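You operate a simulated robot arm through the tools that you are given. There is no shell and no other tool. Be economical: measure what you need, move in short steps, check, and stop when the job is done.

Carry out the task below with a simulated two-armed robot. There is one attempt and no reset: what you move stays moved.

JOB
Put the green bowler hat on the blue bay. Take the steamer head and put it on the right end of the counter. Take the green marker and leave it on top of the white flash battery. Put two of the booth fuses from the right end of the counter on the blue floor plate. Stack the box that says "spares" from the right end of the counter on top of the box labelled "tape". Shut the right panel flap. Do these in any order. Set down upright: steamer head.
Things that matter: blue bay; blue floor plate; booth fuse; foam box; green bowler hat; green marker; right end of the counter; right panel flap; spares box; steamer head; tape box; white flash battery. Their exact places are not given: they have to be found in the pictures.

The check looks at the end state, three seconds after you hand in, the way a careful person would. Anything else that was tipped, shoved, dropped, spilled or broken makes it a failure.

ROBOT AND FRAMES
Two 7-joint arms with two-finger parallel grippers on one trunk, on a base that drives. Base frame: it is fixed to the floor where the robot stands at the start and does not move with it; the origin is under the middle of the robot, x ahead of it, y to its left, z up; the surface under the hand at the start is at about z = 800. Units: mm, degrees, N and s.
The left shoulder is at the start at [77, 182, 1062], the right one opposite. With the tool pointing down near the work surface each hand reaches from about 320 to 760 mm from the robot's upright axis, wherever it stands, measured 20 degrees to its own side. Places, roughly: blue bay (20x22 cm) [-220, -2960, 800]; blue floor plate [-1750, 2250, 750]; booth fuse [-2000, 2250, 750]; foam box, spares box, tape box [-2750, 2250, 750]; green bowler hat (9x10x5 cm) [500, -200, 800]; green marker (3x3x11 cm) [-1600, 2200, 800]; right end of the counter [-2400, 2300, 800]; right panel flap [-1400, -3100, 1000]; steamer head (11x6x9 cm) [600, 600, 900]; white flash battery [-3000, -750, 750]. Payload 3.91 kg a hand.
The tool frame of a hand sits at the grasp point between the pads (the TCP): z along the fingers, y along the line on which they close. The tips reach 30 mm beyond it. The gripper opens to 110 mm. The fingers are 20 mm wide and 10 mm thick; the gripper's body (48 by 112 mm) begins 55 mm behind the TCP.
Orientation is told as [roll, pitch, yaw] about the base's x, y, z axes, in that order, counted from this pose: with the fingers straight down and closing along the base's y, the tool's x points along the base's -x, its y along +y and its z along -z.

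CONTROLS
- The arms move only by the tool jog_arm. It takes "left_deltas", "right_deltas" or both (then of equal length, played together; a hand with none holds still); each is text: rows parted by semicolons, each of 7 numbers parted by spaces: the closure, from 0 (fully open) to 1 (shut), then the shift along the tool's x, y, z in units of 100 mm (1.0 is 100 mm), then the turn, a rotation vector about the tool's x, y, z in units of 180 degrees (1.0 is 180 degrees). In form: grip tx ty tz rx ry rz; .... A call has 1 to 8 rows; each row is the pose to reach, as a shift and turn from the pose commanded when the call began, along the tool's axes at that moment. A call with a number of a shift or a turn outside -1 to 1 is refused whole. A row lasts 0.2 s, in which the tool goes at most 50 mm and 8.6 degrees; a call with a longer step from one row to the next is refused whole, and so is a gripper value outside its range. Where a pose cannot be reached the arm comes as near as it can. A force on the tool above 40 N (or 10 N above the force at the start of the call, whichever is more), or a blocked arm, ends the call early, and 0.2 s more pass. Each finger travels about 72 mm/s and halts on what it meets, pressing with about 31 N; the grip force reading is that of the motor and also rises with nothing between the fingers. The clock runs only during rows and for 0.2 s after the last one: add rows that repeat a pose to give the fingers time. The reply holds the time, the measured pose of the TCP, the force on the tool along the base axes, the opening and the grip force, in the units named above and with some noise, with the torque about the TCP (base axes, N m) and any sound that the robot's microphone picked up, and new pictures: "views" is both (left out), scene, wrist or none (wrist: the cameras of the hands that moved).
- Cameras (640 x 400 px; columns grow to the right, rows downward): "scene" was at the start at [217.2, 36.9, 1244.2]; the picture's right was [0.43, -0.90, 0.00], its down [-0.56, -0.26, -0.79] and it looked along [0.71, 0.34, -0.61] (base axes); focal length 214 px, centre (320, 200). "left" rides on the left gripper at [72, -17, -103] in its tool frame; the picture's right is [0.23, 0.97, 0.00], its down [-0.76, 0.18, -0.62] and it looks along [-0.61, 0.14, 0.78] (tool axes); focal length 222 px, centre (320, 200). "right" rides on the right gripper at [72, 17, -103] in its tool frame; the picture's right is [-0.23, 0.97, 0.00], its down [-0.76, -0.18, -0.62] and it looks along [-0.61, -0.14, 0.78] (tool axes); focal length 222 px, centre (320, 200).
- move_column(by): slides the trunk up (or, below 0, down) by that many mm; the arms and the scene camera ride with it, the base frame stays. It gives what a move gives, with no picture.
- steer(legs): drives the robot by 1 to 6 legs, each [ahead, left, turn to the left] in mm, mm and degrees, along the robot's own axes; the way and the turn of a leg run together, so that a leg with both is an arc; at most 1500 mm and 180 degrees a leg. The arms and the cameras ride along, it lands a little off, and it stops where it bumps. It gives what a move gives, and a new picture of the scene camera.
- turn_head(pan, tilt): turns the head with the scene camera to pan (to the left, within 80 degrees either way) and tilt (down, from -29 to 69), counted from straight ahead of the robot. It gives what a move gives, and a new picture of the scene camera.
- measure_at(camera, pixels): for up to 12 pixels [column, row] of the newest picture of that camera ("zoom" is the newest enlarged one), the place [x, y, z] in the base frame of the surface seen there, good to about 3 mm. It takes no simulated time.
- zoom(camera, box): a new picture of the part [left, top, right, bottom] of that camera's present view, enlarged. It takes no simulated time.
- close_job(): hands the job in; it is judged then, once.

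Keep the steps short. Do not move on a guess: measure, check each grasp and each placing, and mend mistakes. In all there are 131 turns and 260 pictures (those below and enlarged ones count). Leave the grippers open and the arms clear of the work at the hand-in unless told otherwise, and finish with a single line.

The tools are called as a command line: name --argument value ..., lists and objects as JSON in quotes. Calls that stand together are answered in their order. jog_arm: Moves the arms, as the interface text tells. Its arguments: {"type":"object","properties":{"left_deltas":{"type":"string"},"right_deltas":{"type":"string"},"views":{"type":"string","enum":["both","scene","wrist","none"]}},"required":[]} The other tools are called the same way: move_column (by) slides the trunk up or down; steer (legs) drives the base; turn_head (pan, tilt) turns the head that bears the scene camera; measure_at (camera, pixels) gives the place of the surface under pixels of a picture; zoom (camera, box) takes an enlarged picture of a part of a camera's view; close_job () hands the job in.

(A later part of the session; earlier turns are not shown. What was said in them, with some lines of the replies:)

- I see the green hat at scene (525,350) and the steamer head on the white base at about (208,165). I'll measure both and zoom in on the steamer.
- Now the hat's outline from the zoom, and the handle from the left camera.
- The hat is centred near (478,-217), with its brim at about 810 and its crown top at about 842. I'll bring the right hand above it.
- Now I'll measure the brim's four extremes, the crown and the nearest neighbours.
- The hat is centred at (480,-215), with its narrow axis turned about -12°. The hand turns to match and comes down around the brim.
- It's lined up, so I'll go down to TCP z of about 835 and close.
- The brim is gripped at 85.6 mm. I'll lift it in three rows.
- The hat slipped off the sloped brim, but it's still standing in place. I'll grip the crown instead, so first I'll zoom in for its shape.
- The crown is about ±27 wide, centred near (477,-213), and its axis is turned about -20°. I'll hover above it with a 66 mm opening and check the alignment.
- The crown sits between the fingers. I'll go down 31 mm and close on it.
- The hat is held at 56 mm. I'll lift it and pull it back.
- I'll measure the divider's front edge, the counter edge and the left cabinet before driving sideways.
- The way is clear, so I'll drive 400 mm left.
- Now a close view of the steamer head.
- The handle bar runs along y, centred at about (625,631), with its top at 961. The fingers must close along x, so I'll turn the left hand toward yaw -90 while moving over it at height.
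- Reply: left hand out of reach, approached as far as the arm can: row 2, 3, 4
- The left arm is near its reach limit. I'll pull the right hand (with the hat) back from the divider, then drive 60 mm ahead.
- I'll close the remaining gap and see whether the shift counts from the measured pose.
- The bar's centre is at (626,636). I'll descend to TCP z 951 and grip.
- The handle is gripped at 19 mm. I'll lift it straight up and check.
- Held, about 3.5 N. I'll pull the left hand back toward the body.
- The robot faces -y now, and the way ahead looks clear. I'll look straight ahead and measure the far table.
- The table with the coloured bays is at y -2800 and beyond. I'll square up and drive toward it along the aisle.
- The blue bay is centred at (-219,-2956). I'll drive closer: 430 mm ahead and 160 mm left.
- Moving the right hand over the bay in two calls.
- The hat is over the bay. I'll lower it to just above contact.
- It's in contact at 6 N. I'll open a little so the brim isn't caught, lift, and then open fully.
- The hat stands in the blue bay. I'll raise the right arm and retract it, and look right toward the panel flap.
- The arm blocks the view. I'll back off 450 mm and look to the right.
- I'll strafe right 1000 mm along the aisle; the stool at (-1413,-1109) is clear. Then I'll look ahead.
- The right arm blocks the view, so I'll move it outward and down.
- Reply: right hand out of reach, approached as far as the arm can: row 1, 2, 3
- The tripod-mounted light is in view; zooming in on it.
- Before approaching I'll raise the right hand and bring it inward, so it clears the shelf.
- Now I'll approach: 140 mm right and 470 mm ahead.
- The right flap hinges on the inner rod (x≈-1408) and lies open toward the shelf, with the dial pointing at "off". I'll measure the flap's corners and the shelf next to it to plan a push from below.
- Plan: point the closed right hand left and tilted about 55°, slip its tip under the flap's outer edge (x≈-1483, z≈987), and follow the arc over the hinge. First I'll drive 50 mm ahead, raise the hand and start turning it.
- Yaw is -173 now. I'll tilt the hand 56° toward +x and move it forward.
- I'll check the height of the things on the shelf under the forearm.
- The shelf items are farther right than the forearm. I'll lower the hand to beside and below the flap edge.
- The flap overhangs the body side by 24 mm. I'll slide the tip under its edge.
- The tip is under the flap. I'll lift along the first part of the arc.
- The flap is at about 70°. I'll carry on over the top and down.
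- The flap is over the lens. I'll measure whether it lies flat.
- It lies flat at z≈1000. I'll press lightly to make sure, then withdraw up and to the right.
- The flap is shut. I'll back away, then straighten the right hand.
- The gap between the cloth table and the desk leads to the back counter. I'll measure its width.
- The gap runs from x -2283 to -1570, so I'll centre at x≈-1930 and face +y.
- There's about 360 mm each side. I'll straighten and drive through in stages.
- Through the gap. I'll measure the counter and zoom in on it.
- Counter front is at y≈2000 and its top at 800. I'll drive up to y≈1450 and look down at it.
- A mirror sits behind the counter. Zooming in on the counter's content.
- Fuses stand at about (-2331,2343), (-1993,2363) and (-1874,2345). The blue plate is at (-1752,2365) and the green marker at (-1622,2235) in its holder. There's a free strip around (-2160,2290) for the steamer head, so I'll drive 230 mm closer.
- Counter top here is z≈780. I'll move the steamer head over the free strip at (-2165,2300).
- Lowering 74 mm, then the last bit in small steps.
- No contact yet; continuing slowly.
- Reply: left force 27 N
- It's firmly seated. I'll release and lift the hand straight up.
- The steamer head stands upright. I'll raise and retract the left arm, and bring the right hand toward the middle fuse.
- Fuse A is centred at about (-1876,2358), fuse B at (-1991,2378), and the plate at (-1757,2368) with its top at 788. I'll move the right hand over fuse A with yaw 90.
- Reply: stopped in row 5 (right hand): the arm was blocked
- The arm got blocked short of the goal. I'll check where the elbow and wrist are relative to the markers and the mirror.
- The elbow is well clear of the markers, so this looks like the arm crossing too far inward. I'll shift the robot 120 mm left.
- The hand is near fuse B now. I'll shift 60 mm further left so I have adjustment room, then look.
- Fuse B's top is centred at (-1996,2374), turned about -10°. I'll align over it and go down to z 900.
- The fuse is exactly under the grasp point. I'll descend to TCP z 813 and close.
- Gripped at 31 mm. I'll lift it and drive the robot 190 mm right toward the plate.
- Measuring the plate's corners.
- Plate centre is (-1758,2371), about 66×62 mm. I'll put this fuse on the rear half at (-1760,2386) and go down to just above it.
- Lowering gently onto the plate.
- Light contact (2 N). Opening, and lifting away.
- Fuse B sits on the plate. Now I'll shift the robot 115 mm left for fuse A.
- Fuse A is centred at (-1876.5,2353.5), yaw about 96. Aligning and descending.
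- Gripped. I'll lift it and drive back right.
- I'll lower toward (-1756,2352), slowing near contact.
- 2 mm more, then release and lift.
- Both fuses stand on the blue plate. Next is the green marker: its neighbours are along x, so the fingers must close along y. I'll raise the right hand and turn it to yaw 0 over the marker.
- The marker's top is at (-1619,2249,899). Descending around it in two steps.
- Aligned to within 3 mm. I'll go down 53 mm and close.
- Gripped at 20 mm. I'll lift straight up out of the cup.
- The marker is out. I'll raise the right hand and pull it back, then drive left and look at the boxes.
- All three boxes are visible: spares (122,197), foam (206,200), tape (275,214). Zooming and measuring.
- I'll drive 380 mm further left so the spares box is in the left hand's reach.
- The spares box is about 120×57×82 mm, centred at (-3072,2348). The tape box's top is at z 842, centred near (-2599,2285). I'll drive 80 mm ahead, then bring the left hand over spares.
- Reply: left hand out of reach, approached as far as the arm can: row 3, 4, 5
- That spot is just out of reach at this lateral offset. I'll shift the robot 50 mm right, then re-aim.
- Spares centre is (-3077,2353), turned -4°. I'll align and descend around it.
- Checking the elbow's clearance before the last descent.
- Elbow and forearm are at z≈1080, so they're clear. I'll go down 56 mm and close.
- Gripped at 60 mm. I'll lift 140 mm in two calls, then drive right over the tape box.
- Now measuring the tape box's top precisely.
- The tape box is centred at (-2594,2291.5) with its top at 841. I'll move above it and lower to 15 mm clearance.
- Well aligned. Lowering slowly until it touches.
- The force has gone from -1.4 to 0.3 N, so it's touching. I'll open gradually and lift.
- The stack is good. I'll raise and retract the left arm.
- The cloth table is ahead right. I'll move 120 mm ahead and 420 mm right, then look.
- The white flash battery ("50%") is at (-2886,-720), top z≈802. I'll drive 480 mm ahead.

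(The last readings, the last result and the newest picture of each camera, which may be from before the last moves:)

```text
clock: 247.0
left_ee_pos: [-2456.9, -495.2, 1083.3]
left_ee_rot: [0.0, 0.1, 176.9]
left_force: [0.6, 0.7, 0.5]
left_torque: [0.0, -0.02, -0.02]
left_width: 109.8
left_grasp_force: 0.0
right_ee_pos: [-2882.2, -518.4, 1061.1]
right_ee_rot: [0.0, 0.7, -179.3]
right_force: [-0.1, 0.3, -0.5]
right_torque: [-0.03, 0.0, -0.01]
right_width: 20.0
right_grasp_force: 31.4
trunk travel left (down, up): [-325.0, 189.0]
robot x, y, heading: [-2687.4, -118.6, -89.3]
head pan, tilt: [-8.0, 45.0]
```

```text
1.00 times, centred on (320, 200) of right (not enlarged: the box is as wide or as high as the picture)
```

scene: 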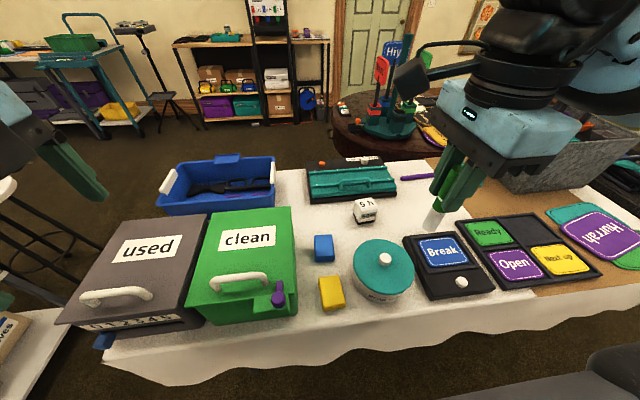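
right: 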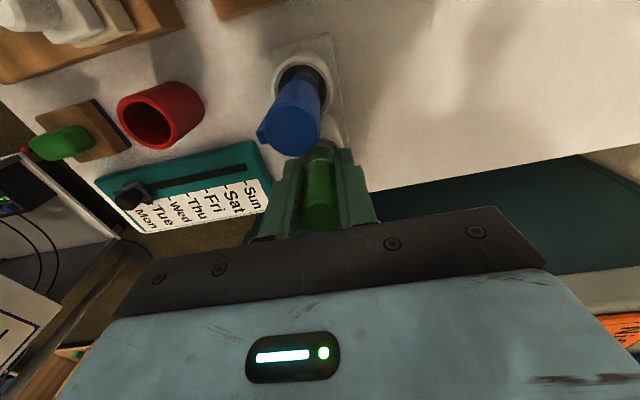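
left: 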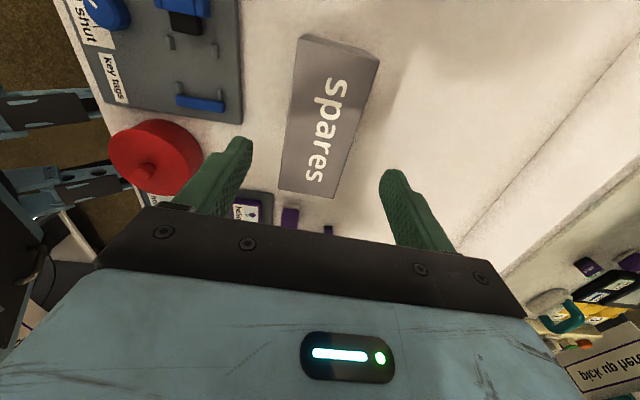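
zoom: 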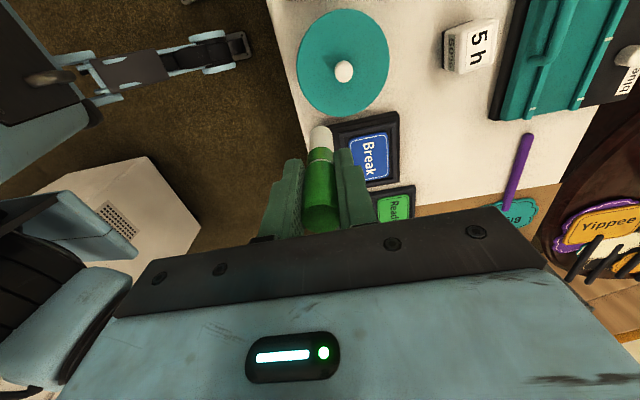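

Measuring the battery's top face.

measure_at --camera "zoom" --pixels '[[472, 30], [495, 23], [470, 67], [492, 62], [482, 45], [320, 132]]'

zoom --camera "scene" --box '[330, 130, 490, 250]'

```text
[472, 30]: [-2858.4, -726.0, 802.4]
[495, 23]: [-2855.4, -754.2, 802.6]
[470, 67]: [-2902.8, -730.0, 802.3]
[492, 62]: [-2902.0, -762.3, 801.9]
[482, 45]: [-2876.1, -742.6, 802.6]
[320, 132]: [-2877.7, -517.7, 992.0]
```

```text
3.33 times, centred on (410, 190) of scene
```

zoom: 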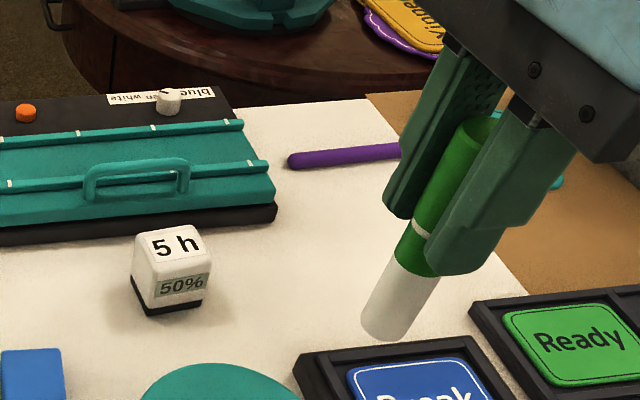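

The battery top is centred at (-2879,-743), about 47×34 mm. The marker bottom is about 87 mm below the TCP. Moving over it.

jog_arm --right_deltas "0.9 0 0.4 0 0 0 0; 0.9 0.01 0.8 0 0 0 0; 0.9 0.02 1 0 0 0 0" --views "none"

jog_arm --right_deltas "0.9 0 0.4 0.1 0 0 0; 0.9 0 0.8 0.3 0 0 0; 0.9 0 1 0.6 0 0 0; 0.9 0 1 0.8 0 0 0; 0.9 0 1 0.8 0 0 0" --views "none"

```text
clock: 247.8
left_ee_pos: [-2457.3, -494.8, 1082.1]
left_ee_rot: [-0.1, -0.1, 176.8]
left_force: [0.1, 0.1, 0.8]
left_torque: [0.02, -0.01, -0.02]
left_width: 110.0
left_grasp_force: 0.0
right_ee_pos: [-2879.4, -617.5, 1063.6]
right_ee_rot: [0.1, 0.7, -179.4]
right_force: [-0.3, 0.6, -0.2]
right_torque: [0.02, 0.01, -0.01]
right_width: 20.0
right_grasp_force: 30.7
trunk travel left (down, up): [-325.0, 189.0]
robot x, y, heading: [-2686.5, -120.4, -89.1]
head pan, tilt: [-8.0, 45.0]
```

```text
clock: 249.0
left_ee_pos: [-2457.7, -495.6, 1080.9]
left_ee_rot: [0.0, 0.0, 176.8]
left_force: [0.0, -0.2, -0.3]
left_torque: [-0.01, -0.02, 0.01]
left_width: 109.8
left_grasp_force: 0.0
right_ee_pos: [-2877.6, -718.8, 979.2]
right_ee_rot: [0.1, 0.6, -179.4]
right_force: [0.5, 1.4, -0.6]
right_torque: [0.02, -0.04, -0.02]
right_width: 20.1
right_grasp_force: 30.9
trunk travel left (down, up): [-325.0, 189.0]
robot x, y, heading: [-2684.5, -122.3, -89.5]
head pan, tilt: [-8.0, 45.0]
```

jog_arm --right_deltas "0.9 -0.01 0.24 0.2 0 0 0; 0.9 -0.02 0.24 0.5 0 0 0; 0.9 -0.02 0.24 0.75 0 0 0; 0.9 -0.02 0.24 0.75 0 0 0" --views "both"

zoom --camera "scene" --box '[330, 130, 450, 240]'

```text
clock: 250.0
left_ee_pos: [-2457.3, -494.5, 1082.3]
left_ee_rot: [0.1, 0.0, 176.8]
left_force: [-0.8, -0.1, 0.7]
left_torque: [-0.02, 0.0, 0.0]
left_width: 109.7
left_grasp_force: 0.1
right_ee_pos: [-2876.1, -744.1, 907.8]
right_ee_rot: [0.1, 0.6, -179.4]
right_force: [0.1, 0.9, -0.8]
right_torque: [0.02, -0.01, -0.02]
right_width: 20.1
right_grasp_force: 31.2
trunk travel left (down, up): [-325.0, 189.0]
robot x, y, heading: [-2690.5, -122.0, -89.4]
head pan, tilt: [-8.0, 45.0]
```

scene: 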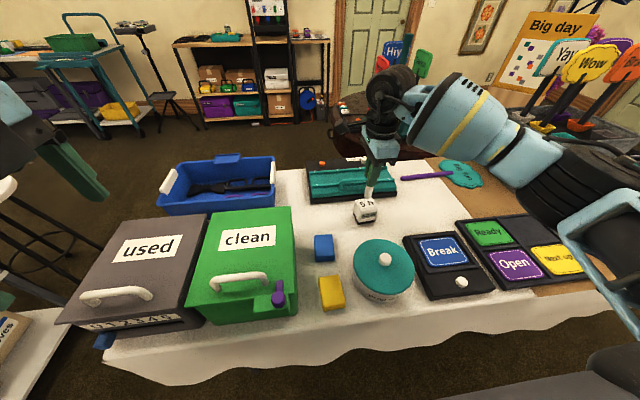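
right: 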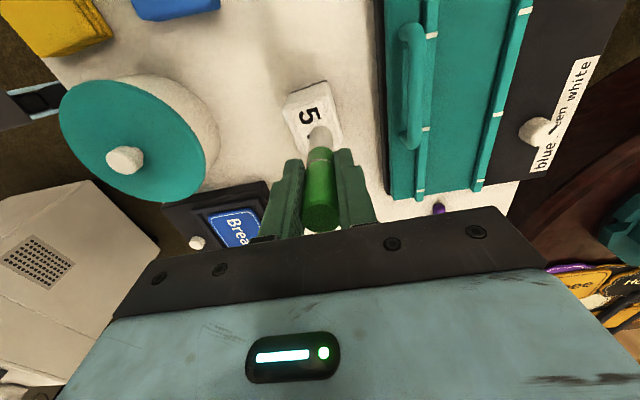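

```text
3.64 times, centred on (390, 185) of scene
```

zoom: 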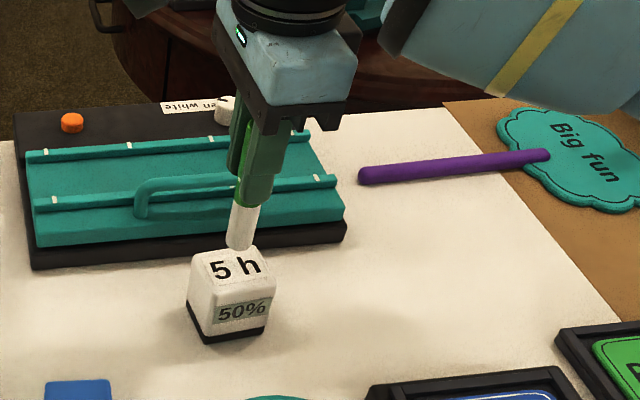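

measure_at --camera "zoom" --pixels '[[240, 215], [238, 243], [229, 235], [252, 240], [200, 260], [262, 262], [215, 283], [230, 300]]'

```text
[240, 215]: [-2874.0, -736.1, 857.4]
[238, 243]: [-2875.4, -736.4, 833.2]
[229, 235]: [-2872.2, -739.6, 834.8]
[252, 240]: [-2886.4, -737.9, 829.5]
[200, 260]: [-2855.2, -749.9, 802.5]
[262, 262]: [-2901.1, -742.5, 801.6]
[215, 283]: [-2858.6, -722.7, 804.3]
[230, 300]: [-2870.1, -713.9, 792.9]
```

The marker is about 5 mm too far back. I'll correct that and lower slowly.

jog_arm --right_deltas "0.9 0 -0.05 0.06 0 0 0; 0.9 0 -0.05 0.12 0 0 0; 0.9 0 -0.05 0.15 0 0 0; 0.9 0 -0.05 0.17 0 0 0; 0.9 0 -0.05 0.19 0 0 0; 0.9 0 -0.05 0.19 0 0 0" --views "none"

zoom --camera "scene" --box '[350, 160, 410, 230]'

```text
clock: 251.4
left_ee_pos: [-2458.1, -494.8, 1081.8]
left_ee_rot: [0.0, 0.0, 176.8]
left_force: [-0.1, 0.8, 0.2]
left_torque: [-0.04, 0.0, 0.0]
left_width: 110.1
left_grasp_force: 0.1
right_ee_pos: [-2878.9, -738.7, 888.3]
right_ee_rot: [0.1, 0.7, -179.4]
right_force: [0.2, -0.7, 3.2]
right_torque: [-0.06, 0.04, 0.01]
right_width: 19.9
right_grasp_force: 31.5
trunk travel left (down, up): [-325.0, 189.0]
robot x, y, heading: [-2691.5, -121.3, -89.4]
head pan, tilt: [-8.0, 45.0]
```

```text
5.71 times, centred on (380, 195) of scene
```

zoom: 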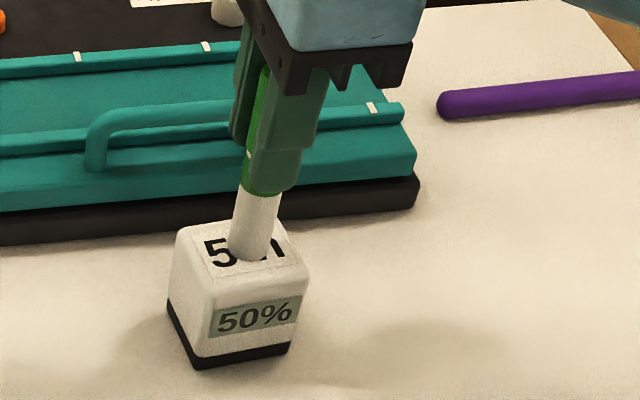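

It's centred and in contact (3 N). Releasing slowly.

jog_arm --right_deltas "0.8 0 0 0 0 0 0; 0.72 0 0 0 0 0 0; 0.65 0 0 0 0 0 0; 0.65 0 0 0 0 0 0; 0.6 0 0 -0.2 0 0 0; 0.6 0 0 -0.5 0 0 0; 0.6 0 0 -0.95 0 0 0" --views "none"

zoom --camera "scene" --box '[330, 110, 430, 230]'

```text
clock: 253.0
left_ee_pos: [-2457.9, -494.7, 1081.0]
left_ee_rot: [-0.1, 0.0, 176.8]
left_force: [0.7, -0.3, -0.1]
left_torque: [-0.03, 0.01, -0.03]
left_width: 110.0
left_grasp_force: 0.0
right_ee_pos: [-2880.4, -738.6, 980.3]
right_ee_rot: [0.1, 0.6, -179.4]
right_force: [0.6, 0.6, 0.0]
right_torque: [0.01, 0.0, -0.03]
right_width: 43.7
right_grasp_force: 0.0
trunk travel left (down, up): [-325.0, 189.0]
robot x, y, heading: [-2690.6, -117.7, -89.3]
head pan, tilt: [-8.0, 45.0]
```

```text
3.33 times, centred on (380, 170) of scene
```

zoom: 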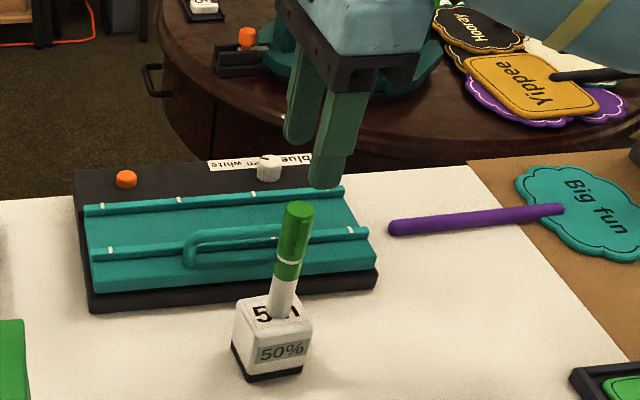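

The marker stands on the battery. I'll raise and retract the right hand with both grippers open, then back away and check.

jog_arm --right_deltas "0.3 0 0 -0.4 0 0 0; 0 0 0 -0.8 0 0 0; 0 0 -0.4 -0.9 0 0 0; 0 0 -0.8 -0.9 0 0 0; 0 0 -1 -0.9 0 0 0" --views "none"

jog_arm --right_deltas "0 0 -0.4 0 0 0 0; 0 0 -0.8 0 0 0 0; 0 0 -1 0 0 0 0" --views "none"

steer --legs '[[-350, 0, 0]]'

zoom --camera "scene" --box '[240, 100, 480, 250]'

```text
clock: 254.2
left_ee_pos: [-2457.7, -494.4, 1081.2]
left_ee_rot: [0.0, 0.2, 176.9]
left_force: [-0.4, 0.6, 0.7]
left_torque: [0.02, -0.02, -0.01]
left_width: 109.9
left_grasp_force: 0.0
right_ee_pos: [-2881.1, -638.1, 1070.2]
right_ee_rot: [0.2, 0.5, -179.4]
right_force: [-0.1, 0.1, 0.7]
right_torque: [0.06, 0.01, -0.01]
right_width: 110.0
right_grasp_force: 0.1
trunk travel left (down, up): [-325.0, 189.0]
robot x, y, heading: [-2684.6, -116.4, -89.4]
head pan, tilt: [-8.0, 45.0]
```

```text
clock: 255.0
left_ee_pos: [-2458.4, -494.3, 1081.9]
left_ee_rot: [0.0, 0.1, 176.8]
left_force: [0.3, 0.3, -0.1]
left_torque: [-0.01, 0.0, 0.03]
left_width: 109.9
left_grasp_force: 0.0
right_ee_pos: [-2881.6, -535.4, 1067.8]
right_ee_rot: [0.1, 0.6, -179.3]
right_force: [0.4, 0.1, -0.6]
right_torque: [0.01, 0.01, 0.01]
right_width: 109.9
right_grasp_force: 0.0
trunk travel left (down, up): [-325.0, 189.0]
robot x, y, heading: [-2689.6, -121.7, -89.1]
head pan, tilt: [-8.0, 45.0]
```

```text
clock: 257.2
left_ee_pos: [-2461.1, -152.9, 1081.2]
left_ee_rot: [0.0, 0.1, 176.9]
left_force: [0.4, -0.3, 0.5]
left_torque: [0.0, -0.02, 0.01]
left_width: 110.0
left_grasp_force: 0.0
right_ee_pos: [-2885.1, -194.5, 1068.7]
right_ee_rot: [0.1, 0.6, -179.4]
right_force: [0.5, 0.1, 0.4]
right_torque: [0.02, -0.01, -0.02]
right_width: 109.9
right_grasp_force: 0.0
trunk travel left (down, up): [-325.0, 189.0]
robot x, y, heading: [-2691.5, 218.9, -89.1]
head pan, tilt: [-8.0, 45.0]
```

scene: 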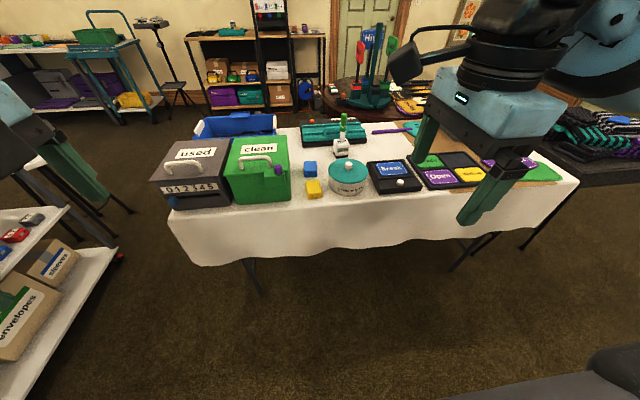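

```text
2.67 times, centred on (360, 175) of scene
```

zoom: 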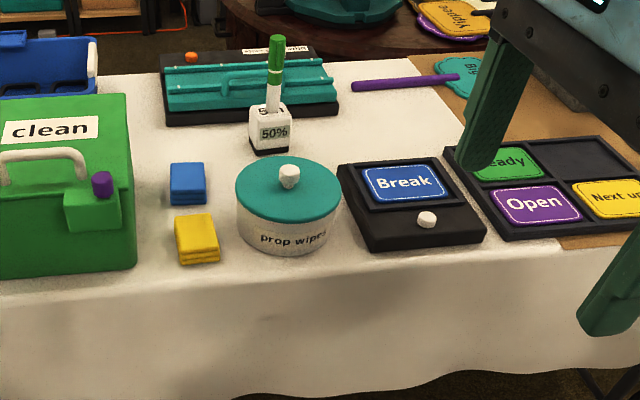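

Everything is placed, the grippers are open and the arms are clear, so I'm handing in.

close_job

```text
The job is handed in.
```

All six tasks are done and handed in: hat in the blue bay, steamer head upright on the right end of the counter, marker standing on the white battery, two fuses on the blue plate (the one labelled "stand"), spares box stacked on the tape box, and right flap shut.
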